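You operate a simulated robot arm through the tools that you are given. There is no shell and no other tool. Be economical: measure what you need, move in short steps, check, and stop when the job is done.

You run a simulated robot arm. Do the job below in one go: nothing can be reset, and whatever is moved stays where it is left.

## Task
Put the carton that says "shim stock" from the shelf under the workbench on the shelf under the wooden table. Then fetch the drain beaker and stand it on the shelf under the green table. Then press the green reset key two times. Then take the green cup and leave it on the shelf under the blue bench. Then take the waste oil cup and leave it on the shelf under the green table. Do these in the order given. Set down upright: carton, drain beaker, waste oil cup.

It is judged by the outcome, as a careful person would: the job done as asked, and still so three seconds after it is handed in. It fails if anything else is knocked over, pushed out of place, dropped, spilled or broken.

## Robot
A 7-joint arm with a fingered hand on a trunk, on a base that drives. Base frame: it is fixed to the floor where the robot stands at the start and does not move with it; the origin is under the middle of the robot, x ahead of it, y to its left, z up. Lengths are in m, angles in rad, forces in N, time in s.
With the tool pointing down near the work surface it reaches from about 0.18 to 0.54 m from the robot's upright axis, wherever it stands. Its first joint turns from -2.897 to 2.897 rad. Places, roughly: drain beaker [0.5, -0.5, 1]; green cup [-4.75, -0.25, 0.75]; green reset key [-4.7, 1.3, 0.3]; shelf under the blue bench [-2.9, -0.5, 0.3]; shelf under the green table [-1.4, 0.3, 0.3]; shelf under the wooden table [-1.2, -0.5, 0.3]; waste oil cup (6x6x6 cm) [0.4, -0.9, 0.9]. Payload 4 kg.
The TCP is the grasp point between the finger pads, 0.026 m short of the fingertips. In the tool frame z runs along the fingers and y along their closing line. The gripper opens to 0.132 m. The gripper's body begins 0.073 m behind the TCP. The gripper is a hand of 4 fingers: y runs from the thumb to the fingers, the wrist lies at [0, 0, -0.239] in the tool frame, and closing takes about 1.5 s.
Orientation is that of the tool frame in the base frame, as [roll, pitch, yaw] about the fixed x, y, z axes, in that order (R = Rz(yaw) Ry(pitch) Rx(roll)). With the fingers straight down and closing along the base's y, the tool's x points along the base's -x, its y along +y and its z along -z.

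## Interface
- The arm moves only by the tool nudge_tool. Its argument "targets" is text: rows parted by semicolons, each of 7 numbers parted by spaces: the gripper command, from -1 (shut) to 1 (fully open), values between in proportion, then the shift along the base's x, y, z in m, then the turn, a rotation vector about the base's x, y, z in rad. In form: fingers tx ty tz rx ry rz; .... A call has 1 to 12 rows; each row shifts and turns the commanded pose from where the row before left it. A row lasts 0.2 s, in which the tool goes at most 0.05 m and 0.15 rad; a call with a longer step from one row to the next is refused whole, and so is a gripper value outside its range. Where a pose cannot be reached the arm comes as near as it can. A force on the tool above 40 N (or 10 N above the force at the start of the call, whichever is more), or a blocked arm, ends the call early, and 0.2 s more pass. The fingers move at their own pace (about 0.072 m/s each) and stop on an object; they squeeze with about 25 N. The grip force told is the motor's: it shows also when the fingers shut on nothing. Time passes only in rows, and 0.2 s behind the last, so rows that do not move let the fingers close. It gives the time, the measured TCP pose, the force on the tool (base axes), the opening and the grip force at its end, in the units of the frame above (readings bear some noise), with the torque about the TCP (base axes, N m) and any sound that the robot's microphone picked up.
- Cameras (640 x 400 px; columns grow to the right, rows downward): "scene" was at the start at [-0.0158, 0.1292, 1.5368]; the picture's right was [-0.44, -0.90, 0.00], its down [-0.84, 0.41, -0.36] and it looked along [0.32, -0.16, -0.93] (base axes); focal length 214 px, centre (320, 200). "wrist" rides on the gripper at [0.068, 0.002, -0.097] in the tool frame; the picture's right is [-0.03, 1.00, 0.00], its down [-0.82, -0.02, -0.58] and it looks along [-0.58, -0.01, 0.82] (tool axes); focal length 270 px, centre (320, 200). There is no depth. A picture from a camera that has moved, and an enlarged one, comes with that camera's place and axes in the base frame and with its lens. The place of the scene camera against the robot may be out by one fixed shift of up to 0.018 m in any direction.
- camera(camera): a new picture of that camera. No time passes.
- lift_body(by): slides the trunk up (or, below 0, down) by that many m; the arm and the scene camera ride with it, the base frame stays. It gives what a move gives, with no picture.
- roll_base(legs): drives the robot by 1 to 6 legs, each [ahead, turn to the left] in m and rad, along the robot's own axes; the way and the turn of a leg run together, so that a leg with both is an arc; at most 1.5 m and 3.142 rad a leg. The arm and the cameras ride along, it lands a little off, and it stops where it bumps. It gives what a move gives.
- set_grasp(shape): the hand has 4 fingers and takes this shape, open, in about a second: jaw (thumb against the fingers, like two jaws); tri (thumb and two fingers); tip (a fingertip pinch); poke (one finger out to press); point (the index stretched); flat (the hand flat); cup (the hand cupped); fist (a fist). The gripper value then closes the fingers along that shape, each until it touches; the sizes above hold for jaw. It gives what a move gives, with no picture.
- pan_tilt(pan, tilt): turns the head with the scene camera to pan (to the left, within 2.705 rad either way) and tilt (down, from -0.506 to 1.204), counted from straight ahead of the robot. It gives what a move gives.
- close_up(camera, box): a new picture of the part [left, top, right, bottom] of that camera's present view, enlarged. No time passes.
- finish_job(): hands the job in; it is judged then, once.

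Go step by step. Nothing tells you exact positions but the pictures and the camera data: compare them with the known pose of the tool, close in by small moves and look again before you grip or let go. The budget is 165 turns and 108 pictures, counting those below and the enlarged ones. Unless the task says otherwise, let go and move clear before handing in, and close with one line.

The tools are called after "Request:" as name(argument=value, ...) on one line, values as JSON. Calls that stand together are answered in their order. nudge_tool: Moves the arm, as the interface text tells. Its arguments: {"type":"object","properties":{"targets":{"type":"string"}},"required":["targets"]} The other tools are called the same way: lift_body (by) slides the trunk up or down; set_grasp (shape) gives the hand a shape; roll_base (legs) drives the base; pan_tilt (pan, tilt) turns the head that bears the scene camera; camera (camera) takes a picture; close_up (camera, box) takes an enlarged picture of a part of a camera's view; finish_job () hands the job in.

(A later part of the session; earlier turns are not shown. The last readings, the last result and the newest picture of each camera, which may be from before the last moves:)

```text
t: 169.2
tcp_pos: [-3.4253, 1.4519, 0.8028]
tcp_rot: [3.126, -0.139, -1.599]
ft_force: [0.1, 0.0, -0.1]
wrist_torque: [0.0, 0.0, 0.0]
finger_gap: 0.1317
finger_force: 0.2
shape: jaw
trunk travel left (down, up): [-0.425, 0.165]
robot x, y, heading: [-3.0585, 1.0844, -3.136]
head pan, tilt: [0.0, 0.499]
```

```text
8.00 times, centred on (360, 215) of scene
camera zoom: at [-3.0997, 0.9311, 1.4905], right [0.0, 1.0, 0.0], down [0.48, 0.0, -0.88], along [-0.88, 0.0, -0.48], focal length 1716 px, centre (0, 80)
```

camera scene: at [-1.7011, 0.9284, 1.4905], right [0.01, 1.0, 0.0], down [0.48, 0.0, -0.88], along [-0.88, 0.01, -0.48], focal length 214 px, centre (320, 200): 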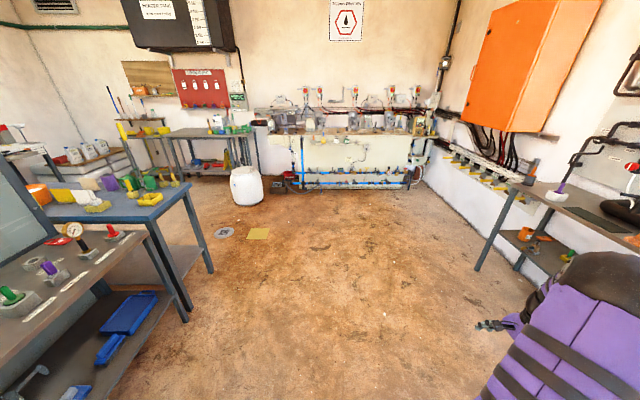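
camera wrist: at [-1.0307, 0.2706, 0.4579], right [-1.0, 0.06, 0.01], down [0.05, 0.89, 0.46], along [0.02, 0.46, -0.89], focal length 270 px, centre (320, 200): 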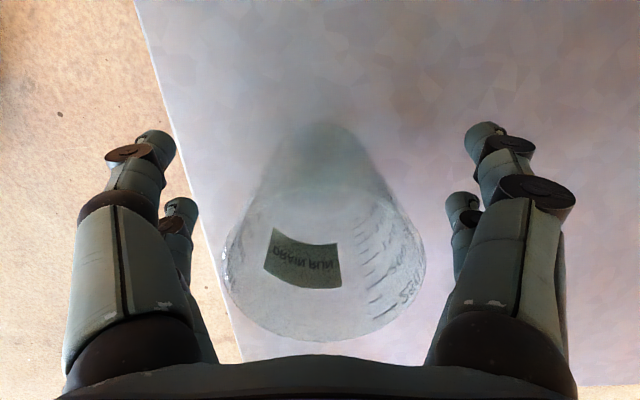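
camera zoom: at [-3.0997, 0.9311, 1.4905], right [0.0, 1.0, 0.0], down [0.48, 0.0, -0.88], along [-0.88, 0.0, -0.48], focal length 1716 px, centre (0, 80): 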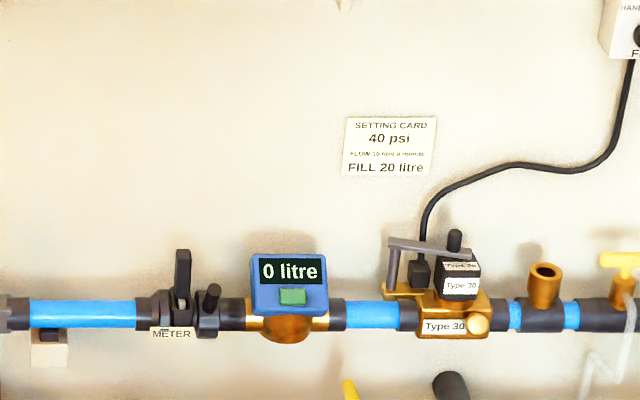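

The green key sits under the "0 litre" display of the meter, about [-4.7, 1.26, 0.33]. I drive up to it, then form the poking finger and turn the tool to face it.

Request:
roll_base(legs=[[0.93, 0]])

Request:
set_grasp(shape="poke")

Request:
nudge_tool(targets="1 0 0 0 0.137 0 0; 1 0 0 0 0 0 -0.145; 1 0 0 0 0 0 -0.145; 1 0 0 0 0 0 -0.145; 1 0 0 0 0 0 -0.145; 1 0 0 0 0 0 -0.145; 1 0 0 0 0 0 -0.145; 1 0 0 0 0 0 -0.145; 1 0 0 0 0 0 -0.145; 1 0 0 0 0 0 -0.145; 1 0 0 0 0 0 -0.145")

Request:
lift_body(by=-0.3)

Request:
nudge_tool(targets="1 0.01 -0.03 0 0 0.13 0; 1 0.01 -0.03 0 0 0.13 0; 1 0 -0.03 0 0 0.13 0; 1 0 -0.03 0 0 0.13 0; 1 0 -0.03 0 0 0.13 0; 1 0 -0.03 0 0 0.13 0")

Request:
camera(camera="wrist")

Request:
camera(camera="scene")

```text
t: 174.0
tcp_pos: [-4.3531, 1.4512, 0.8053]
tcp_rot: [3.125, -0.138, -1.599]
ft_force: [1.3, -0.3, 0.0]
wrist_torque: [0.0, 0.03, 0.0]
finger_gap: 0.1315
finger_force: 0.0
shape: jaw
trunk travel left (down, up): [-0.425, 0.165]
robot x, y, heading: [-3.9912, 1.0821, -3.136]
head pan, tilt: [0.0, 0.499]
```

```text
t: 174.9
tcp_pos: [-4.3547, 1.4518, 0.8045]
tcp_rot: [3.128, -0.138, -1.601]
ft_force: [-0.1, 0.1, -0.6]
wrist_torque: [0.03, -0.03, 0.0]
finger_gap: 0.0
finger_force: 0.0
shape: poke
trunk travel left (down, up): [-0.425, 0.165]
robot x, y, heading: [-3.994, 1.0814, -3.14]
head pan, tilt: [0.0, 0.499]
```

```text
t: 177.3
tcp_pos: [-4.3534, 1.4517, 0.8041]
tcp_rot: [3.124, -0.002, -3.054]
ft_force: [-0.2, -1.4, -0.2]
wrist_torque: [-0.03, 0.0, 0.01]
finger_gap: 0.0001
finger_force: 0.2
shape: poke
trunk travel left (down, up): [-0.425, 0.165]
robot x, y, heading: [-3.9868, 1.0799, -3.142]
head pan, tilt: [0.0, 0.499]
```

```text
t: 180.3
tcp_pos: [-4.353, 1.452, 0.5048]
tcp_rot: [3.122, -0.001, -3.049]
ft_force: [0.4, -0.5, -0.3]
wrist_torque: [0.01, 0.04, 0.0]
finger_gap: 0.0
finger_force: 0.1
shape: poke
trunk travel left (down, up): [-0.125, 0.465]
robot x, y, heading: [-3.9935, 1.08, -3.137]
head pan, tilt: [0.0, 0.499]
```

```text
t: 181.7
tcp_pos: [-4.3639, 1.3197, 0.5052]
tcp_rot: [3.036, -0.777, -3.014]
ft_force: [0.0, 0.3, -0.1]
wrist_torque: [0.04, 0.01, -0.01]
finger_gap: 0.0
finger_force: 0.2
shape: poke
out of reach, approached as far as the arm can: row 5, 6
trunk travel left (down, up): [-0.125, 0.465]
robot x, y, heading: [-3.9881, 1.0796, -3.142]
head pan, tilt: [0.0, 0.499]
```

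```text
40 pictures are left
camera wrist: at [-4.343, 1.3136, 0.6208], right [-0.03, 1.0, 0.06], down [0.99, 0.04, -0.16], along [-0.17, 0.05, -0.98], focal length 270 px, centre (320, 200)
```

wrist: 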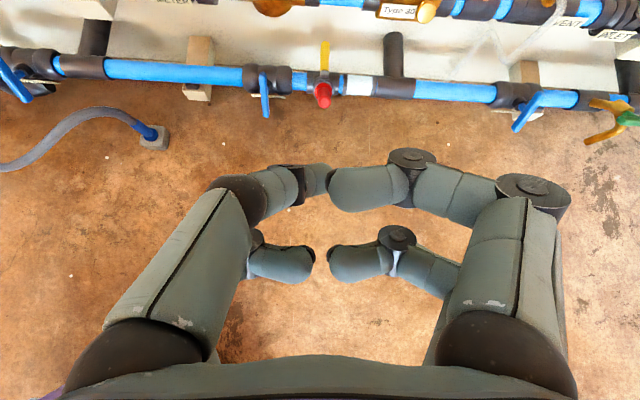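

```text
39 pictures are left
camera scene: at [-4.0282, 0.9295, 1.1905], right [0.0, 1.0, 0.0], down [0.48, 0.0, -0.88], along [-0.88, 0.0, -0.48], focal length 214 px, centre (320, 200)
```

scene: 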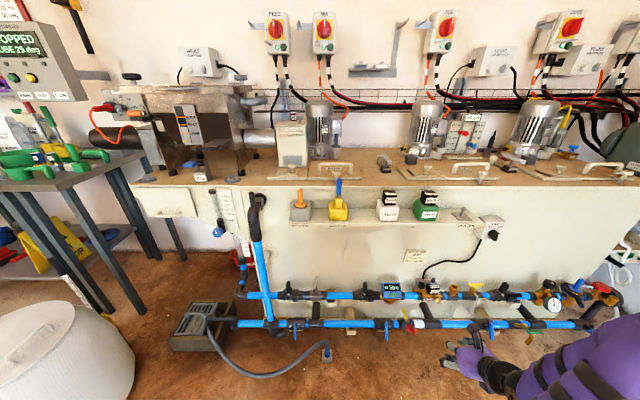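

The hand is formed for pressing. I enlarge the meter to locate the key more exactly.

Request:
close_up(camera="scene", box=[360, 265, 440, 315])

```text
8.00 times, centred on (400, 290) of scene
camera zoom: at [-4.0282, 0.9295, 1.1905], right [0.0, 1.0, 0.0], down [0.48, 0.0, -0.88], along [-0.88, 0.0, -0.48], focal length 1716 px, centre (-320, -520)
```

zoom: 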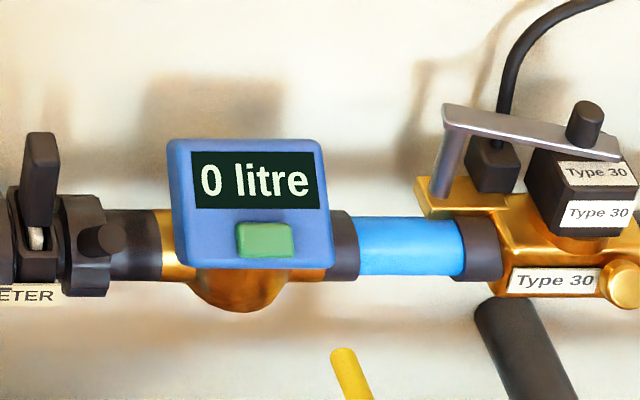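

The key is at about [-4.666, 1.255, 0.36] on a face sloped about 45°, matching my tool direction. The "poke" shape shows no clear single finger, so I try "point" and look.

Request:
set_grasp(shape="point")

Request:
camera(camera="wrist")

```text
t: 182.6
tcp_pos: [-4.3634, 1.3196, 0.5044]
tcp_rot: [3.035, -0.776, -3.014]
ft_force: [-1.4, -0.1, -0.3]
wrist_torque: [-0.07, 0.07, -0.03]
finger_gap: 0.0
finger_force: 0.0
shape: point
trunk travel left (down, up): [-0.125, 0.465]
robot x, y, heading: [-3.9894, 1.0798, -3.138]
head pan, tilt: [0.0, 0.499]
```

```text
37 pictures are left
camera wrist: at [-4.3431, 1.3139, 0.6209], right [-0.03, 1.0, 0.06], down [0.99, 0.04, -0.16], along [-0.16, 0.05, -0.98], focal length 270 px, centre (320, 200)
```

wrist: 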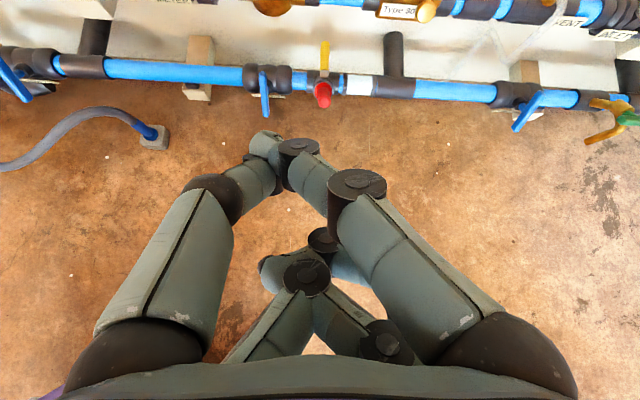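

"Point" gives a leading index tip, offset about [-0.027, -0.015, 0.006] from the TCP. I approach to about 5 cm before the key and look.

Request:
nudge_tool(targets="1 -0.03 -0.0063 -0.0138 0 0 0; 1 -0.03 -0.0063 -0.0138 0 0 0; 1 -0.03 -0.0063 -0.0138 0 0 0; 1 -0.03 -0.0063 -0.0138 0 0 0; 1 -0.03 -0.0063 -0.0138 0 0 0; 1 -0.03 -0.0063 -0.0138 0 0 0; 1 -0.03 -0.0063 -0.0138 0 0 0; 1 -0.03 -0.0063 -0.0138 0 0 0")

Request:
camera(camera="wrist")

Request:
close_up(camera="scene", box=[340, 250, 468, 330])

```text
t: 184.4
tcp_pos: [-4.6035, 1.2711, 0.3962]
tcp_rot: [3.033, -0.777, -3.013]
ft_force: [-0.5, -0.4, -0.2]
wrist_torque: [-0.02, 0.0, 0.07]
finger_gap: 0.0
finger_force: 0.0
shape: point
trunk travel left (down, up): [-0.125, 0.465]
robot x, y, heading: [-3.9949, 1.0805, -3.142]
head pan, tilt: [0.0, 0.499]
```

```text
36 pictures are left
camera wrist: at [-4.5834, 1.2647, 0.5111], right [-0.03, 1.0, 0.06], down [0.99, 0.04, -0.16], along [-0.17, 0.05, -0.98], focal length 270 px, centre (320, 200)
```

wrist: 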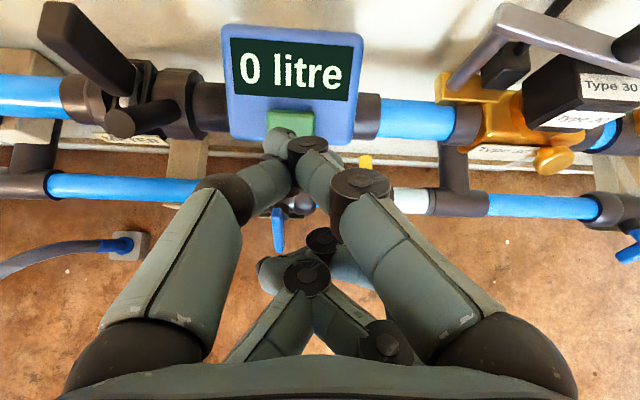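

```text
5.00 times, centred on (404, 290) of scene
camera zoom: at [-4.0281, 0.9298, 1.1906], right [0.0, 1.0, 0.0], down [0.48, 0.0, -0.88], along [-0.88, 0.0, -0.48], focal length 1072 px, centre (-100, -250)
```

zoom: 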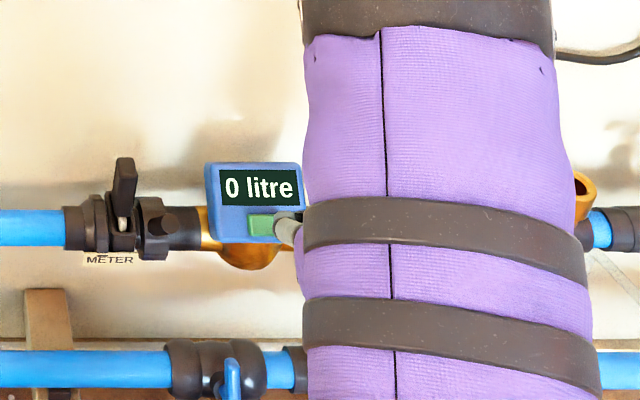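

The tip is nearly in line with the key. I advance 2 cm along the tool axis and look again.

Request:
nudge_tool(targets="1 -0.007 0 -0.007 0 0 0; 1 -0.007 0 -0.007 0 0 0")

Request:
close_up(camera="wrist", box=[200, 60, 392, 180])

```text
t: 185.0
tcp_pos: [-4.6173, 1.2697, 0.3797]
tcp_rot: [3.033, -0.777, -3.016]
ft_force: [-0.1, -0.3, 0.2]
wrist_torque: [0.04, -0.02, 0.0]
finger_gap: 0.0
finger_force: 0.0
shape: point
trunk travel left (down, up): [-0.125, 0.465]
robot x, y, heading: [-3.9945, 1.0847, -3.142]
head pan, tilt: [0.0, 0.499]
```

```text
3.33 times, centred on (296, 120) of wrist
camera zoom: at [-4.5975, 1.2644, 0.4965], right [-0.03, 1.0, 0.06], down [0.99, 0.04, -0.16], along [-0.17, 0.05, -0.98], focal length 901 px, centre (400, 467)
```

zoom: 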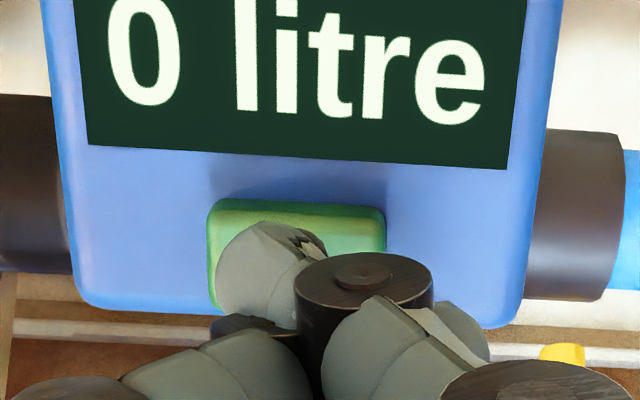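

The fingertip overlaps the key and contact is near. I advance in small steps watching force and sound.

Request:
nudge_tool(targets="1 -0.003 0 -0.003 0 0 0; 1 -0.003 0 -0.003 0 0 0; 1 0 0 0 0 0 0")

Request:
nudge_tool(targets="1 -0.003 0 -0.003 0 0 0; 1 0 0 0 0 0 0")

Request:
nudge_tool(targets="1 -0.003 0 -0.003 0 0 0; 1 0 0 0 0 0 0")

```text
t: 185.8
tcp_pos: [-4.6244, 1.2704, 0.3745]
tcp_rot: [3.034, -0.776, -3.014]
ft_force: [0.5, 0.0, 0.2]
wrist_torque: [-0.06, -0.01, 0.01]
finger_gap: 0.0
finger_force: 0.1
shape: point
trunk travel left (down, up): [-0.125, 0.465]
robot x, y, heading: [-3.9929, 1.0829, -3.143]
head pan, tilt: [0.0, 0.499]
```

```text
t: 186.4
tcp_pos: [-4.6267, 1.2709, 0.3712]
tcp_rot: [3.032, -0.776, -3.015]
ft_force: [0.0, 0.0, -0.7]
wrist_torque: [-0.01, -0.01, 0.03]
finger_gap: 0.0
finger_force: 0.1
shape: point
trunk travel left (down, up): [-0.125, 0.465]
robot x, y, heading: [-3.9922, 1.082, -3.138]
head pan, tilt: [0.0, 0.499]
```

```text
t: 187.0
tcp_pos: [-4.6293, 1.2691, 0.3685]
tcp_rot: [3.034, -0.776, -3.014]
ft_force: [-0.3, -0.7, -0.7]
wrist_torque: [-0.01, -0.03, 0.0]
finger_gap: 0.0
finger_force: 0.1
shape: point
trunk travel left (down, up): [-0.125, 0.465]
robot x, y, heading: [-3.9915, 1.0826, -3.14]
head pan, tilt: [0.0, 0.499]
```

Request:
nudge_tool(targets="1 -0.003 0 -0.003 0 0 0; 1 0 0 0 0 0 0")

Request:
nudge_tool(targets="1 -0.003 0 -0.003 0 0 0; 1 0 0 0 0 0 0")

Request:
close_up(camera="wrist", box=[200, 60, 392, 180])

```text
t: 187.6
tcp_pos: [-4.6323, 1.2704, 0.365]
tcp_rot: [3.032, -0.776, -3.015]
ft_force: [1.2, -0.7, 0.7]
wrist_torque: [0.02, 0.08, -0.03]
finger_gap: 0.0
finger_force: 0.1
shape: point
trunk travel left (down, up): [-0.125, 0.465]
robot x, y, heading: [-3.9916, 1.0811, -3.142]
head pan, tilt: [0.0, 0.499]
```

```text
t: 188.2
tcp_pos: [-4.6341, 1.2716, 0.3629]
tcp_rot: [3.031, -0.776, -3.013]
ft_force: [7.2, 1.1, 4.6]
wrist_torque: [-0.05, 0.05, 0.08]
finger_gap: 0.0001
finger_force: 0.1
shape: point
trunk travel left (down, up): [-0.125, 0.465]
robot x, y, heading: [-3.9896, 1.0801, -3.145]
head pan, tilt: [0.0, 0.499]
heard: click
```

```text
3.33 times, centred on (296, 120) of wrist
camera zoom: at [-4.6146, 1.2646, 0.4793], right [-0.03, 1.0, 0.06], down [0.99, 0.04, -0.16], along [-0.17, 0.05, -0.98], focal length 901 px, centre (400, 467)
```

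zoom: 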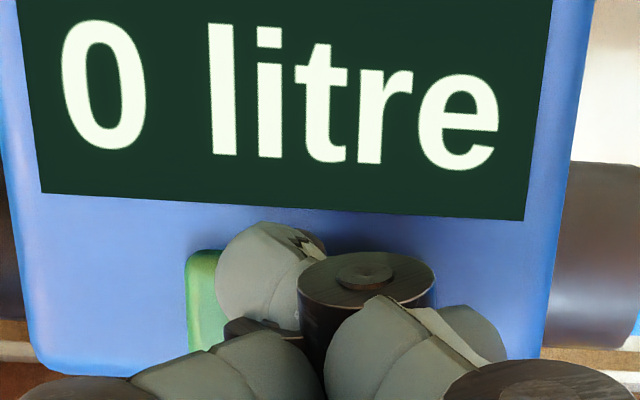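

A click: first press done. I back off 1.2 cm and press a second time.

Request:
nudge_tool(targets="1 0.005 0 0.005 0 0 0; 1 0.006 0 0.006 0 0 0; 1 0 0 0 0 0 0; 1 0 0 0 0 0 0")

Request:
nudge_tool(targets="1 -0.004 0 -0.004 0 0 0; 1 -0.004 0 -0.004 0 0 0; 1 -0.0033 0 -0.0033 0 0 0; 1 0 0 0 0 0 0")

```text
t: 189.2
tcp_pos: [-4.6245, 1.2703, 0.3739]
tcp_rot: [3.035, -0.778, -3.014]
ft_force: [0.2, -0.2, 0.2]
wrist_torque: [0.02, -0.02, -0.05]
finger_gap: 0.0001
finger_force: 0.1
shape: point
trunk travel left (down, up): [-0.125, 0.465]
robot x, y, heading: [-3.9895, 1.0829, -3.142]
head pan, tilt: [0.0, 0.499]
```

```text
t: 190.2
tcp_pos: [-4.6361, 1.2714, 0.3625]
tcp_rot: [3.031, -0.775, -3.016]
ft_force: [7.8, 2.8, 7.7]
wrist_torque: [-0.13, 0.14, 0.06]
finger_gap: 0.0001
finger_force: 0.0
shape: point
trunk travel left (down, up): [-0.125, 0.465]
robot x, y, heading: [-3.9894, 1.0802, -3.144]
head pan, tilt: [0.0, 0.499]
heard: click
```

The second click confirms both presses. I retreat, reopen the jaw, raise the trunk and turn toward the green cup's table.

Request:
nudge_tool(targets="1 0.02 0 0.02 0 0 0; 1 0.03 0 0.03 0 0 0; 1 0.035 0 0.03 0 0 0; 1 0.035 0 0.03 0 0 0; 1 0.045 0 0 0 0 0; 1 0.045 0 0 0 0 0; 1 0.03 0 0 0 0 0")

Request:
set_grasp(shape="jaw")

Request:
roll_base(legs=[[-0.35, 0], [0, 0.9]])

Request:
lift_body(by=0.4)

Request:
camera(camera="scene")

```text
t: 191.8
tcp_pos: [-4.4072, 1.2821, 0.4705]
tcp_rot: [3.035, -0.775, -3.015]
ft_force: [-0.6, 0.2, 0.2]
wrist_torque: [0.05, 0.01, 0.04]
finger_gap: 0.0001
finger_force: 0.1
shape: point
out of reach, approached as far as the arm can: row 7
trunk travel left (down, up): [-0.125, 0.465]
robot x, y, heading: [-3.988, 1.0775, -3.144]
head pan, tilt: [0.0, 0.499]
```

```text
t: 192.7
tcp_pos: [-4.4086, 1.2819, 0.4699]
tcp_rot: [3.036, -0.776, -3.015]
ft_force: [0.1, -0.3, -0.3]
wrist_torque: [0.03, 0.03, -0.04]
finger_gap: 0.1317
finger_force: 0.0
shape: jaw
trunk travel left (down, up): [-0.125, 0.465]
robot x, y, heading: [-3.9903, 1.0805, -3.14]
head pan, tilt: [0.0, 0.499]
```

```text
t: 197.5
tcp_pos: [-4.0571, 0.879, 0.4701]
tcp_rot: [3.035, -0.778, -2.112]
ft_force: [0.5, 0.9, -0.3]
wrist_torque: [0.04, -0.01, -0.01]
finger_gap: 0.1319
finger_force: 0.0
shape: jaw
trunk travel left (down, up): [-0.125, 0.465]
robot x, y, heading: [-3.6454, 1.0813, -2.241]
head pan, tilt: [0.0, 0.499]
```

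```text
t: 201.4
tcp_pos: [-4.0574, 0.88, 0.8708]
tcp_rot: [3.035, -0.775, -2.11]
ft_force: [-1.0, 0.4, -0.1]
wrist_torque: [-0.03, 0.02, -0.02]
finger_gap: 0.1319
finger_force: 0.0
shape: jaw
trunk travel left (down, up): [-0.525, 0.065]
robot x, y, heading: [-3.6421, 1.0804, -2.234]
head pan, tilt: [0.0, 0.499]
```

```text
32 pictures are left
camera scene: at [-3.5476, 0.9636, 1.5905], right [-0.79, 0.62, 0.0], down [0.3, 0.38, -0.88], along [-0.54, -0.69, -0.48], focal length 214 px, centre (320, 200)
```

scene: 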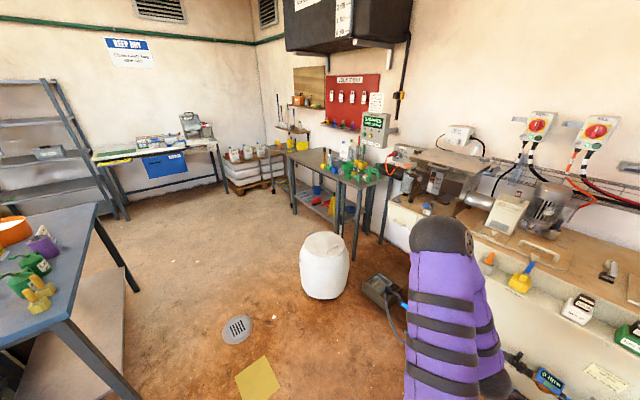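

Request:
close_up(camera="scene", box=[280, 110, 420, 200])

```text
4.44 times, centred on (350, 155) of scene
camera zoom: at [-3.5476, 0.9636, 1.5905], right [-0.79, 0.62, 0.0], down [0.3, 0.38, -0.88], along [-0.54, -0.69, -0.48], focal length 953 px, centre (187, 400)
```

zoom: 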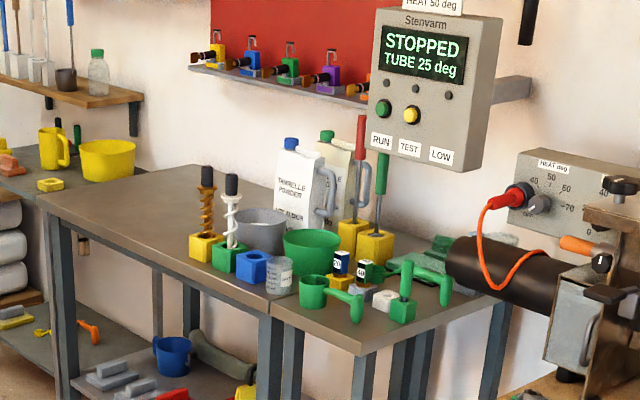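

The green cup seems to be the small green one with a handle near the table's front edge (x≈-4.73), about [-4.82, -0.27]. I drive south between the barrel and the blue bench, then face the table.

Request:
roll_base(legs=[[0, 0.667], [1.5, 0], [0, -1.571], [0.25, 0]])

Request:
camera(camera="scene")

```text
t: 216.4
tcp_pos: [-4.3088, -0.1977, 0.8692]
tcp_rot: [3.035, -0.775, -3.031]
ft_force: [-0.3, 0.1, -0.4]
wrist_torque: [-0.01, -0.03, -0.01]
finger_gap: 0.1319
finger_force: 0.0
shape: jaw
trunk travel left (down, up): [-0.525, 0.065]
robot x, y, heading: [-3.8972, -0.4052, 3.128]
head pan, tilt: [0.0, 0.499]
```

```text
30 pictures are left
camera scene: at [-3.9365, -0.556, 1.5905], right [0.01, 1.0, 0.0], down [0.48, 0.0, -0.88], along [-0.88, 0.01, -0.48], focal length 214 px, centre (320, 200)
```

scene: 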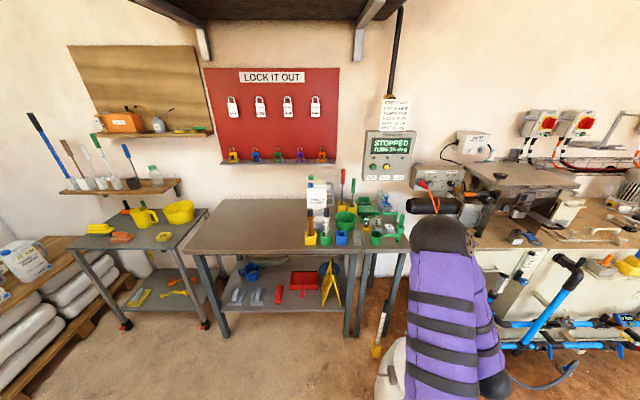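

Request:
close_up(camera="scene", box=[300, 190, 412, 260])

```text
5.71 times, centred on (356, 225) of scene
camera zoom: at [-3.9365, -0.556, 1.5905], right [0.01, 1.0, 0.0], down [0.48, 0.0, -0.88], along [-0.88, 0.01, -0.48], focal length 1226 px, centre (114, 57)
```

zoom: 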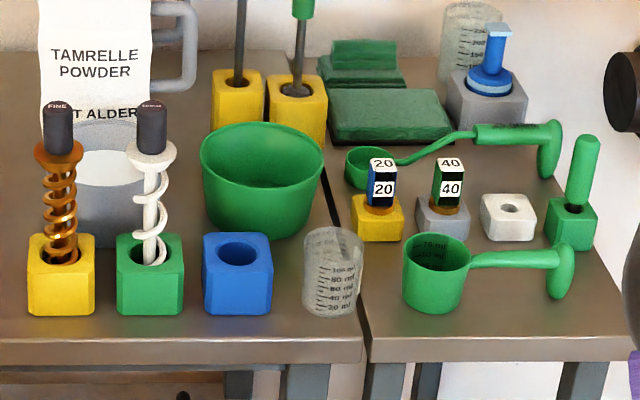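

The green measuring cup stands at about [-4.811, -0.251], rim z≈0.92, its handle toward +y and a beaker close on its left. I will grip it front-to-back from above. First I turn the tool and step the base left, away from the barrel.

Request:
nudge_tool(targets="1 0.01 0 0.02 0 -0.13 0; 1 0.01 0 0.02 0 -0.13 0; 1 0 0 0.02 0 -0.13 0; 1 0 0 0.02 0 -0.13 0; 1 0 0 0.02 0 -0.13 0; 1 0 0 0.02 0 -0.125 0")

Request:
nudge_tool(targets="1 0 0 0.01 0 0 0.145; 1 0 0 0 0 0 0.145; 1 0 0 0 0 0 0.145; 1 0 0 0 0 0 0.145; 1 0 0 0 0 0 0.145; 1 0 0 0 0 0 0.145; 1 0 0 0 0 0 0.145; 1 0 0 0 0 0 0.145; 1 0 0 0 0 0 0.145; 1 0 0 0 0 0 0.145")

Request:
nudge_tool(targets="1 0 0.01 0 -0.1 0 0; 1 0 0.01 0 -0.1 0 0; 1 0 0.01 0 -0.1 0 0")

Request:
roll_base(legs=[[0, 0.5], [0.3, 0], [0, -0.49], [0.1, 0]])

Request:
camera(camera="wrist")

```text
t: 217.8
tcp_pos: [-4.2911, -0.1968, 0.9908]
tcp_rot: [3.112, -0.002, -3.061]
ft_force: [0.1, -0.5, -0.3]
wrist_torque: [0.0, 0.01, 0.01]
finger_gap: 0.1319
finger_force: 0.1
shape: jaw
trunk travel left (down, up): [-0.525, 0.065]
robot x, y, heading: [-3.8983, -0.4043, 3.136]
head pan, tilt: [0.0, 0.499]
```

```text
t: 220.0
tcp_pos: [-4.2904, -0.1979, 1.0007]
tcp_rot: [3.115, -0.002, -1.609]
ft_force: [-0.1, -0.4, -0.4]
wrist_torque: [-0.01, -0.01, 0.01]
finger_gap: 0.1321
finger_force: 0.0
shape: jaw
trunk travel left (down, up): [-0.525, 0.065]
robot x, y, heading: [-3.8956, -0.4044, 3.134]
head pan, tilt: [0.0, 0.499]
```

```text
t: 220.8
tcp_pos: [-4.2891, -0.1686, 1.0002]
tcp_rot: [3.124, -0.306, -1.612]
ft_force: [0.0, -0.8, 0.2]
wrist_torque: [0.01, 0.0, 0.01]
finger_gap: 0.1317
finger_force: 0.1
shape: jaw
trunk travel left (down, up): [-0.525, 0.065]
robot x, y, heading: [-3.8954, -0.4049, 3.132]
head pan, tilt: [0.0, 0.499]
```

```text
t: 226.7
tcp_pos: [-4.6596, -0.3126, 1.0003]
tcp_rot: [3.125, -0.304, -1.605]
ft_force: [0.7, -0.5, 0.3]
wrist_torque: [-0.03, -0.04, 0.0]
finger_gap: 0.1318
finger_force: 0.0
shape: jaw
trunk travel left (down, up): [-0.525, 0.065]
robot x, y, heading: [-4.26, -0.5429, -3.145]
head pan, tilt: [0.0, 0.499]
```

```text
28 pictures are left
camera wrist: at [-4.6593, -0.3489, 1.112], right [-1.0, 0.06, 0.01], down [0.06, 0.95, 0.31], along [0.01, 0.31, -0.95], focal length 270 px, centre (320, 200)
```

wrist: 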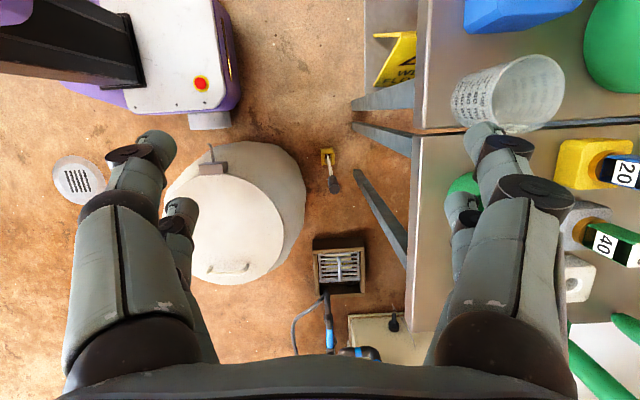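

Clear of the barrel. I move above the cup and look.

Request:
nudge_tool(targets="1 -0.01 0.03 0 0 0 0; 1 -0.03 0.02 0 0 0 0; 1 -0.035 0.018 0 0 0 0; 1 -0.035 0.012 0 0 0 0; 1 -0.035 0.012 0 0 0 0")

Request:
camera(camera="wrist")

```text
t: 227.9
tcp_pos: [-4.8048, -0.22, 0.9997]
tcp_rot: [3.125, -0.303, -1.604]
ft_force: [-0.5, 0.0, 0.2]
wrist_torque: [0.03, -0.01, 0.01]
finger_gap: 0.1321
finger_force: 0.1
shape: jaw
trunk travel left (down, up): [-0.525, 0.065]
robot x, y, heading: [-4.2645, -0.5459, -3.14]
head pan, tilt: [0.0, 0.499]
```

```text
27 pictures are left
camera wrist: at [-4.8052, -0.2566, 1.1119], right [-1.0, 0.06, 0.01], down [0.06, 0.95, 0.31], along [0.01, 0.31, -0.95], focal length 270 px, centre (320, 200)
```

wrist: 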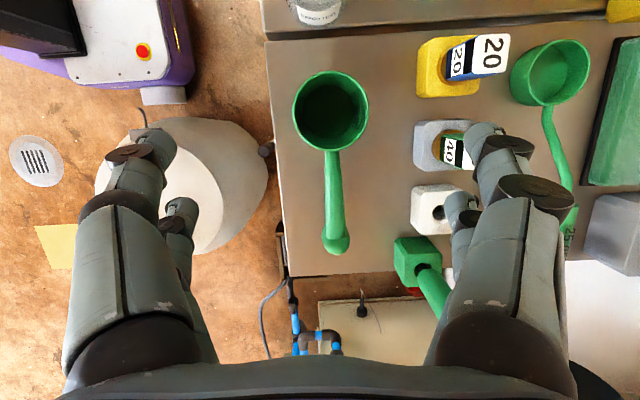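

The tagged blocks behind the cup leave no room for fingers there, so I will grip the free-standing handle (x≈-4.8146, y≈-0.23 to -0.16, z≈0.91) close to the cup, with the fingers only partly open.

Request:
nudge_tool(targets="-0.15 0 0.02 0 0 0 0; -0.15 0 0.02 0 0 0 0; -0.15 0 0.022 -0.004 0 0 0; -0.15 0 0 0 0 0 0; -0.15 0 -0.007 -0.022 0 0 0; -0.15 0 -0.007 -0.022 0 0 0; -0.15 0 0 0 0 0 0")

Request:
camera(camera="wrist")

```text
t: 229.5
tcp_pos: [-4.8034, -0.1733, 0.9517]
tcp_rot: [3.126, -0.304, -1.604]
ft_force: [-0.3, 0.2, 0.2]
wrist_torque: [0.0, 0.03, 0.01]
finger_gap: 0.0564
finger_force: 0.1
shape: jaw
trunk travel left (down, up): [-0.525, 0.065]
robot x, y, heading: [-4.2619, -0.5443, -3.142]
head pan, tilt: [0.0, 0.499]
```

```text
26 pictures are left
camera wrist: at [-4.804, -0.209, 1.0639], right [-1.0, 0.06, 0.01], down [0.06, 0.95, 0.31], along [0.01, 0.31, -0.95], focal length 270 px, centre (320, 200)
```

wrist: 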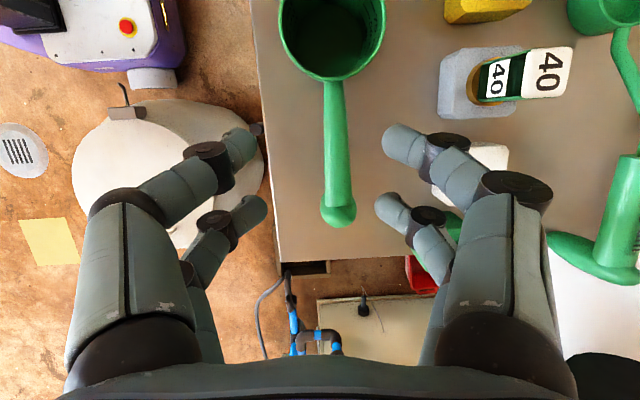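

The handle lies nicely between the finger rows. I centre by 6 mm, descend and close.

Request:
nudge_tool(targets="-0.15 -0.006 -0.004 -0.012 0 0 0; -0.15 0 -0.0045 -0.014 0 0 0; -0.15 0 -0.0045 -0.014 0 0 0; -0.15 0 0 0 0 0 0")

Request:
nudge_tool(targets="-0.5 0 0 0 0 0 0; -1 0 0 0 0 0 0; -1 0 0 0 0 0 0; -1 0 0 0 0 0 0; -1 0 0 0 0 0 0; -1 0 0 0 0 0 0")

Request:
camera(camera="wrist")

```text
t: 230.5
tcp_pos: [-4.8087, -0.186, 0.9108]
tcp_rot: [3.127, -0.303, -1.603]
ft_force: [0.2, -0.1, -0.2]
wrist_torque: [0.02, 0.04, -0.01]
finger_gap: 0.0564
finger_force: 0.1
shape: jaw
trunk travel left (down, up): [-0.525, 0.065]
robot x, y, heading: [-4.261, -0.5447, -3.135]
head pan, tilt: [0.0, 0.499]
```

```text
t: 231.9
tcp_pos: [-4.8082, -0.1869, 0.9129]
tcp_rot: [3.126, -0.303, -1.603]
ft_force: [-0.1, -0.5, 6.8]
wrist_torque: [-0.11, 0.04, 0.01]
finger_gap: 0.0
finger_force: 25.1
shape: jaw
trunk travel left (down, up): [-0.525, 0.065]
robot x, y, heading: [-4.2626, -0.5452, -3.143]
head pan, tilt: [0.0, 0.499]
```

```text
25 pictures are left
camera wrist: at [-4.8094, -0.2225, 1.0253], right [-1.0, 0.06, 0.01], down [0.06, 0.95, 0.31], along [0.01, 0.31, -0.95], focal length 270 px, centre (320, 200)
```

wrist: 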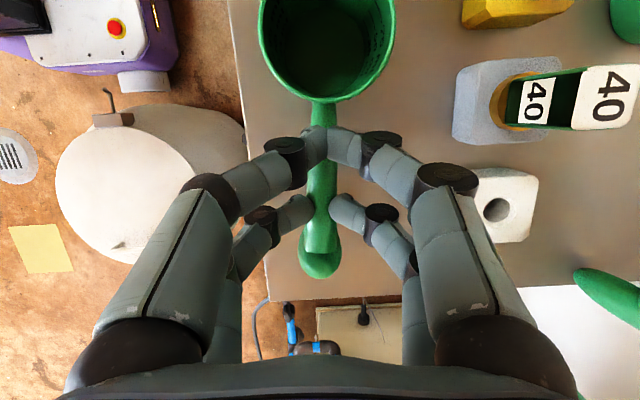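

The front fingers closed just above the handle, so I reopen, level the hand a bit, and go about 14 mm lower.

Request:
nudge_tool(targets="-0.15 0 0 0.002 0 0 0; -0.15 0 0 0 0 0 0; -0.15 0 0 0 0 0 0; -0.15 0 0 0 0 0 0; -0.15 0 0 -0.006 0.15 0 0; -0.15 0 0 -0.006 0 0 0; -0.15 0 0 -0.005 0 0 0; -0.15 0 0 0 0 0 0")

Request:
camera(camera="wrist")

```text
t: 233.7
tcp_pos: [-4.8089, -0.1852, 0.8972]
tcp_rot: [3.119, -0.154, -1.602]
ft_force: [-0.6, 0.5, 1.0]
wrist_torque: [0.02, 0.02, -0.01]
finger_gap: 0.0555
finger_force: 0.0
shape: jaw
trunk travel left (down, up): [-0.525, 0.065]
robot x, y, heading: [-4.2596, -0.5429, -3.14]
head pan, tilt: [0.0, 0.499]
```

```text
24 pictures are left
camera wrist: at [-4.8098, -0.2385, 1.0023], right [-1.0, 0.06, 0.02], down [0.06, 0.89, 0.45], along [0.01, 0.45, -0.9], focal length 270 px, centre (320, 200)
```

wrist: 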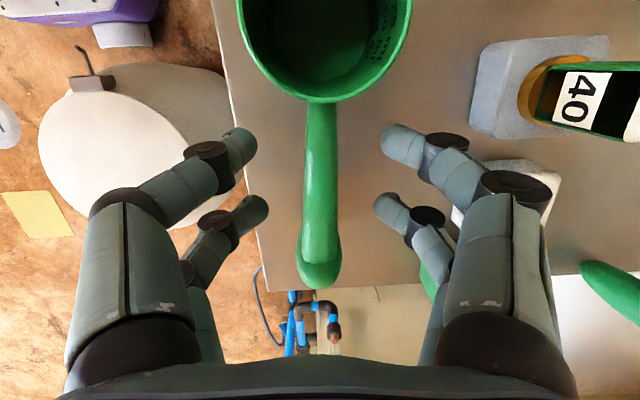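

Request:
nudge_tool(targets="-0.15 0 0 -0.005 0 0 0; -0.3 0 0 0 0 0 0; -0.5 0 0 0 0 0 0; -1 0 0 0 0 0 0; -1 0 0 0 0 0 0; -1 0 0 0 0 0 0; -1 0 0 0 0 0 0; -1 0 0 0 0 0 0")

Request:
camera(camera="wrist")

```text
t: 235.5
tcp_pos: [-4.8087, -0.1861, 0.8913]
tcp_rot: [3.122, -0.153, -1.602]
ft_force: [0.2, 0.0, 0.0]
wrist_torque: [0.03, -0.01, 0.01]
finger_gap: 0.0006
finger_force: 25.2
shape: jaw
trunk travel left (down, up): [-0.525, 0.065]
robot x, y, heading: [-4.258, -0.5432, -3.14]
head pan, tilt: [0.0, 0.499]
```

```text
23 pictures are left
camera wrist: at [-4.8097, -0.2383, 0.9973], right [-1.0, 0.06, 0.02], down [0.06, 0.89, 0.45], along [0.01, 0.45, -0.9], focal length 270 px, centre (320, 200)
```

wrist: 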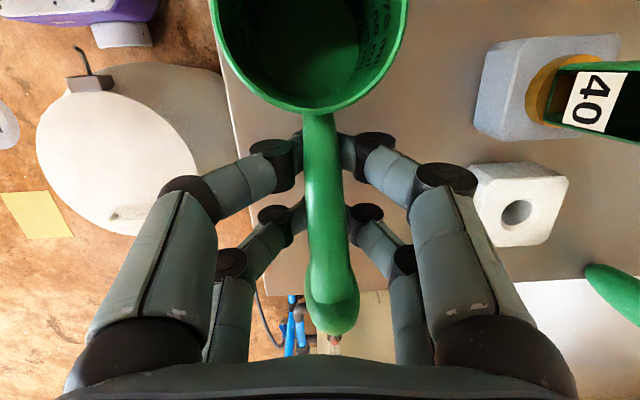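

The fingertips now wrap beneath the handle, caging it. I lift slightly and check how the cup hangs.

Request:
nudge_tool(targets="-1 0 0 0.008 0 0 0; -1 0 0 0.01 0 0 0; -1 0 0 0.012 0 0 0; -1 0 0 0 0 0 0")

Request:
camera(camera="wrist")

```text
t: 236.5
tcp_pos: [-4.8093, -0.1865, 0.9221]
tcp_rot: [3.121, -0.154, -1.602]
ft_force: [0.1, 0.4, -1.3]
wrist_torque: [0.02, -0.03, 0.01]
finger_gap: 0.0007
finger_force: 25.3
shape: jaw
trunk travel left (down, up): [-0.525, 0.065]
robot x, y, heading: [-4.2664, -0.5461, -3.141]
head pan, tilt: [0.0, 0.499]
```

```text
22 pictures are left
camera wrist: at [-4.8097, -0.2383, 1.0279], right [-1.0, 0.06, 0.02], down [0.06, 0.89, 0.45], along [0.01, 0.45, -0.9], focal length 270 px, centre (320, 200)
```

wrist: 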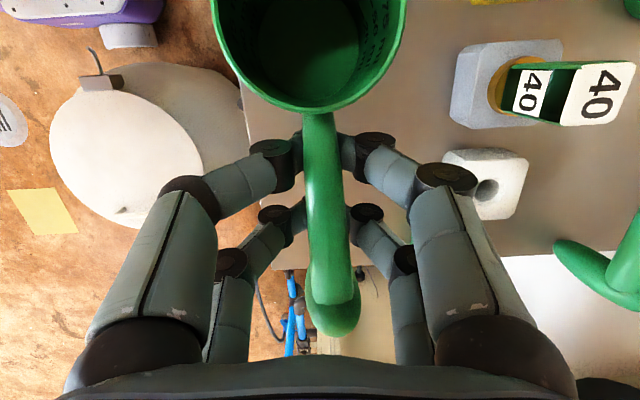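

The cup lifts cleanly. I raise it, retract, back away from the table and turn to face the blue bench.

Request:
nudge_tool(targets="-1 0 0 0.03 0 0 0; -1 0 0 0.03 0 0 0; -1 0 0 0.03 0 0 0; -1 0.03 0 0.02 0 0 0; -1 0.035 -0.01 0 0 0 0; -1 0.035 -0.02 0 0 0 0; -1 0.035 -0.02 0 0 0 0; -1 0.035 -0.02 0 0 0 0; -1 0.035 -0.01 0 0 0 0")

Request:
roll_base(legs=[[-0.5, 0], [0, 3.14]])

Request:
lift_body(by=-0.4)

Request:
pan_tilt(pan=0.0, tilt=0.75)

Request:
camera(camera="scene")

```text
t: 238.5
tcp_pos: [-4.6037, -0.2672, 1.034]
tcp_rot: [3.12, -0.154, -1.603]
ft_force: [0.2, 0.4, -0.8]
wrist_torque: [0.0, 0.03, -0.01]
finger_gap: 0.0007
finger_force: 25.1
shape: jaw
trunk travel left (down, up): [-0.525, 0.065]
robot x, y, heading: [-4.2661, -0.5478, -3.143]
head pan, tilt: [0.0, 0.499]
```

```text
t: 249.5
tcp_pos: [-3.4283, -0.8334, 1.0335]
tcp_rot: [3.121, -0.152, 1.516]
ft_force: [0.1, -0.3, -0.4]
wrist_torque: [0.0, -0.03, -0.02]
finger_gap: 0.0006
finger_force: 25.1
shape: jaw
trunk travel left (down, up): [-0.525, 0.065]
robot x, y, heading: [-3.763, -0.5437, -0.02]
head pan, tilt: [0.0, 0.499]
```

```text
t: 253.3
tcp_pos: [-3.4278, -0.8318, 0.6332]
tcp_rot: [3.12, -0.154, 1.519]
ft_force: [-0.1, 0.1, -0.7]
wrist_torque: [0.02, 0.03, 0.03]
finger_gap: 0.0006
finger_force: 24.9
shape: jaw
trunk travel left (down, up): [-0.125, 0.465]
robot x, y, heading: [-3.7659, -0.5454, -0.017]
head pan, tilt: [0.0, 0.499]
```

```text
t: 254.1
tcp_pos: [-3.4293, -0.8316, 0.634]
tcp_rot: [3.121, -0.154, 1.517]
ft_force: [0.1, 0.2, -0.5]
wrist_torque: [-0.01, -0.02, -0.05]
finger_gap: 0.0007
finger_force: 25.6
shape: jaw
trunk travel left (down, up): [-0.125, 0.465]
robot x, y, heading: [-3.7636, -0.5434, -0.021]
head pan, tilt: [0.0, 0.75]
```

```text
21 pictures are left
camera scene: at [-3.7439, -0.3929, 1.1686], right [-0.02, -1.0, 0.0], down [-0.68, 0.01, -0.73], along [0.73, -0.01, -0.68], focal length 214 px, centre (320, 200)
```

scene: 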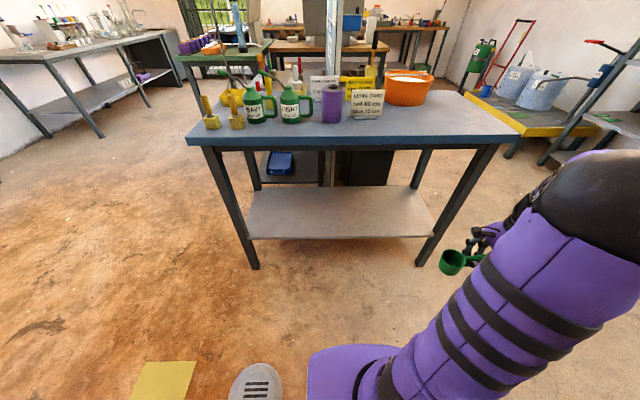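

The blue bench's shelf front is at x≈-3.09, between legs at y≈-0.04 and y≈-0.95. I shift the base left so the arm enters mid-shelf.

Request:
roll_base(legs=[[0, 0.9], [0.33, 0], [0, -0.88], [-0.03, 0]])

Request:
nudge_tool(targets="-1 0 0 -0.03 0 0 0; -1 0 0 -0.03 0 0 0; -1 0 0 -0.03 0 0 0; -1 0 0 -0.03 0 0 0; -1 0 0 -0.03 0 0 0; -1 0 0 -0.03 0 0 0; -1 0 0 -0.02 0 0 0")

Request:
camera(camera="scene")

```text
t: 258.5
tcp_pos: [-3.1835, -0.2773, 0.635]
tcp_rot: [3.132, -0.162, 2.388]
ft_force: [-0.5, 0.3, -1.3]
wrist_torque: [0.0, 0.02, 0.0]
finger_gap: 0.0008
finger_force: 24.6
shape: jaw
trunk travel left (down, up): [-0.125, 0.465]
robot x, y, heading: [-3.6066, -0.3487, 0.876]
head pan, tilt: [0.0, 0.75]
stopped in leg 2: the robot was blocked; the commanded pose is now the measured one
```

```text
t: 260.1
tcp_pos: [-3.1799, -0.2755, 0.4296]
tcp_rot: [3.135, -0.166, 2.389]
ft_force: [0.2, 0.2, -0.5]
wrist_torque: [0.01, -0.02, 0.0]
finger_gap: 0.0007
finger_force: 25.3
shape: jaw
trunk travel left (down, up): [-0.125, 0.465]
robot x, y, heading: [-3.6017, -0.3537, 0.882]
head pan, tilt: [0.0, 0.75]
```

```text
20 pictures are left
camera scene: at [-3.7128, -0.2357, 1.1686], right [0.77, -0.64, 0.0], down [-0.43, -0.53, -0.73], along [0.47, 0.56, -0.68], focal length 214 px, centre (320, 200)
```

scene: 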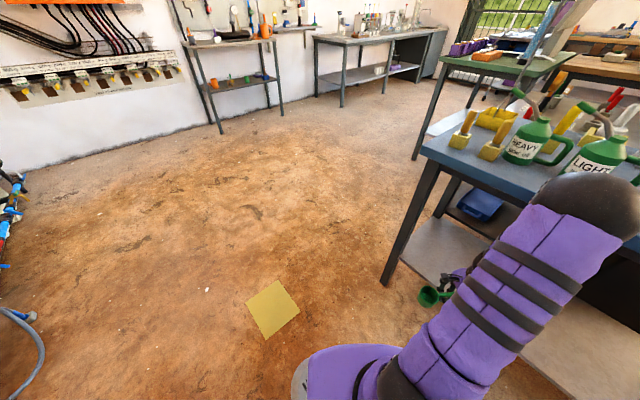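

The arm's elbow bumped the bench edge; nothing on the bench moved. I back off, and shift left further from the bench before facing it.

Request:
roll_base(legs=[[-0.3, 0], [0, 0.69], [0.32, 0], [0, -1.571]])

Request:
camera(camera="scene")

```text
t: 269.0
tcp_pos: [-3.3841, -0.3867, 0.4308]
tcp_rot: [3.135, -0.166, 1.918]
ft_force: [-0.2, -0.1, -0.8]
wrist_torque: [0.02, 0.03, 0.01]
finger_gap: 0.0007
finger_force: 24.5
shape: jaw
trunk travel left (down, up): [-0.125, 0.465]
robot x, y, heading: [-3.7957, -0.2636, 0.412]
head pan, tilt: [0.0, 0.75]
stopped in leg 4: the robot was blocked; the commanded pose is now the measured one
```

```text
19 pictures are left
camera scene: at [-3.842, -0.1123, 1.1686], right [0.4, -0.92, 0.0], down [-0.62, -0.27, -0.73], along [0.67, 0.29, -0.68], focal length 214 px, centre (320, 200)
```

scene: 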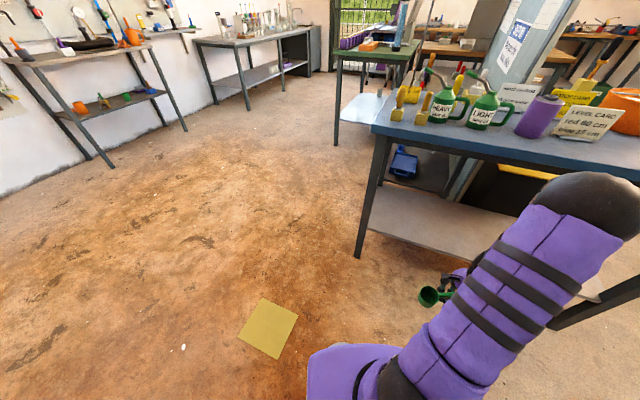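

The base's rear probably touched the barrel while turning. I go forward 12 cm and finish the turn.

Request:
roll_base(legs=[[0.12, 0], [0, -0.41]])

Request:
camera(camera="scene")

```text
t: 271.6
tcp_pos: [-3.3561, -0.4926, 0.4305]
tcp_rot: [3.138, -0.166, 1.507]
ft_force: [-0.5, 0.4, -1.0]
wrist_torque: [-0.02, 0.01, 0.0]
finger_gap: 0.0005
finger_force: 25.4
shape: jaw
trunk travel left (down, up): [-0.125, 0.465]
robot x, y, heading: [-3.6854, -0.2118, 0.0]
head pan, tilt: [0.0, 0.75]
```

```text
18 pictures are left
camera scene: at [-3.6678, -0.0603, 1.1686], right [0.0, -1.0, 0.0], down [-0.68, 0.0, -0.73], along [0.73, 0.0, -0.68], focal length 214 px, centre (320, 200)
```

scene: 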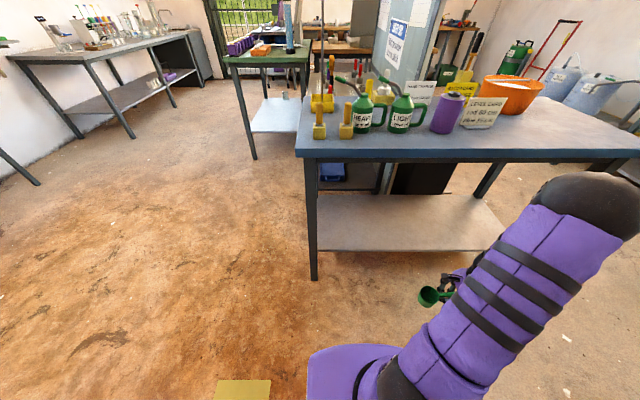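

Facing the bench with the arm opposite mid-shelf. I drive 13 cm closer, lower the trunk, and feed the cup in low.

Request:
roll_base(legs=[[0.13, 0]])

Request:
lift_body(by=-0.1)

Request:
nudge_tool(targets="-1 0.02 0 0.02 0 0 0; -1 0.03 0 0.02 0 0 0; -1 0.03 0 0 0 0 0; -1 0.03 0 0 0 0 0")

Request:
camera(camera="wrist")

Request:
camera(camera="scene")

```text
t: 272.8
tcp_pos: [-3.227, -0.4928, 0.43]
tcp_rot: [3.136, -0.167, 1.505]
ft_force: [0.6, 0.8, -1.0]
wrist_torque: [-0.03, 0.0, 0.0]
finger_gap: 0.0008
finger_force: 25.3
shape: jaw
trunk travel left (down, up): [-0.125, 0.465]
robot x, y, heading: [-3.552, -0.2144, -0.003]
head pan, tilt: [0.0, 0.75]
```

```text
t: 274.2
tcp_pos: [-3.2263, -0.4927, 0.3303]
tcp_rot: [3.137, -0.166, 1.507]
ft_force: [-0.1, 0.0, -0.6]
wrist_torque: [-0.01, 0.0, 0.0]
finger_gap: 0.0007
finger_force: 25.0
shape: jaw
trunk travel left (down, up): [-0.025, 0.565]
robot x, y, heading: [-3.5534, -0.2138, -0.002]
head pan, tilt: [0.0, 0.75]
```

```text
t: 275.2
tcp_pos: [-3.1161, -0.4937, 0.3692]
tcp_rot: [3.137, -0.166, 1.506]
ft_force: [0.4, -1.2, -0.7]
wrist_torque: [-0.02, 0.0, -0.01]
finger_gap: 0.0007
finger_force: 24.8
shape: jaw
trunk travel left (down, up): [-0.025, 0.565]
robot x, y, heading: [-3.5553, -0.2144, -0.003]
head pan, tilt: [0.0, 0.75]
```

```text
17 pictures are left
camera wrist: at [-3.1116, -0.4418, 0.4757], right [1.0, -0.09, 0.0], down [-0.08, -0.9, 0.43], along [-0.04, -0.43, -0.9], focal length 270 px, centre (320, 200)
```

wrist: 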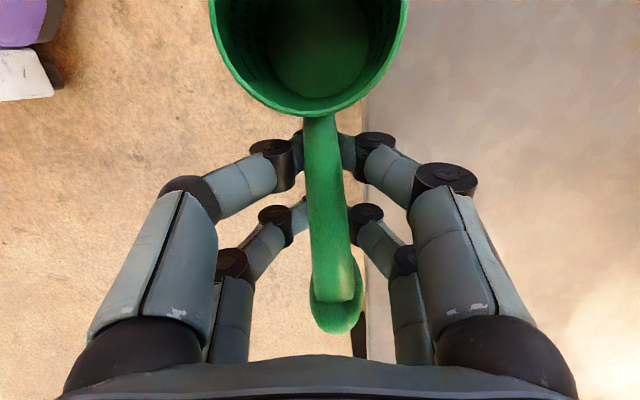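

```text
16 pictures are left
camera scene: at [-3.5371, -0.0605, 1.0686], right [0.0, -1.0, 0.0], down [-0.68, 0.0, -0.73], along [0.73, 0.0, -0.68], focal length 214 px, centre (320, 200)
```

scene: 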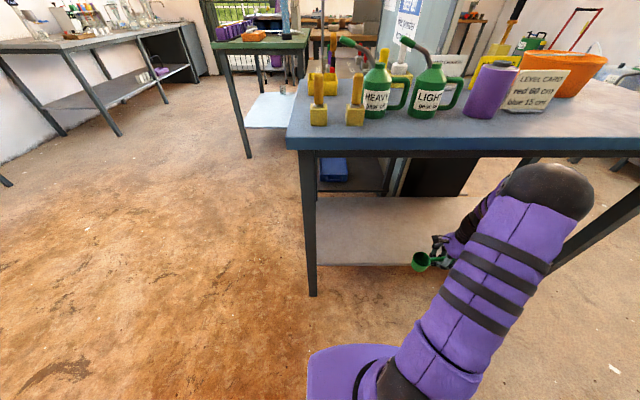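

Shelf edge at x≈-3.087; I feed the cup 10 cm further in, slightly lower, in small steps.

Request:
nudge_tool(targets="-1 0.02 0 -0.005 0 0 0; -1 0.02 0 -0.005 0 0 0; -1 0.02 0 -0.004 0 0 0; -1 0.02 0 0 0 0 0; -1 0.025 0 0 0 0 0; -1 0 0 0 0 0 0")

Request:
camera(camera="scene")

```text
t: 276.6
tcp_pos: [-3.0117, -0.4933, 0.3564]
tcp_rot: [3.136, -0.164, 1.506]
ft_force: [0.0, 0.0, -0.4]
wrist_torque: [0.0, -0.02, -0.02]
finger_gap: 0.0007
finger_force: 25.6
shape: jaw
trunk travel left (down, up): [-0.025, 0.565]
robot x, y, heading: [-3.5555, -0.2128, -0.0]
head pan, tilt: [0.0, 0.75]
```

```text
15 pictures are left
camera scene: at [-3.537, -0.0605, 1.0686], right [0.0, -1.0, 0.0], down [-0.68, 0.0, -0.73], along [0.73, 0.0, -0.68], focal length 214 px, centre (320, 200)
```

scene: 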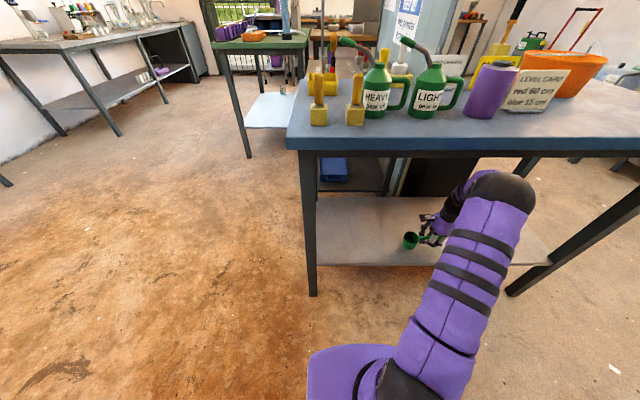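

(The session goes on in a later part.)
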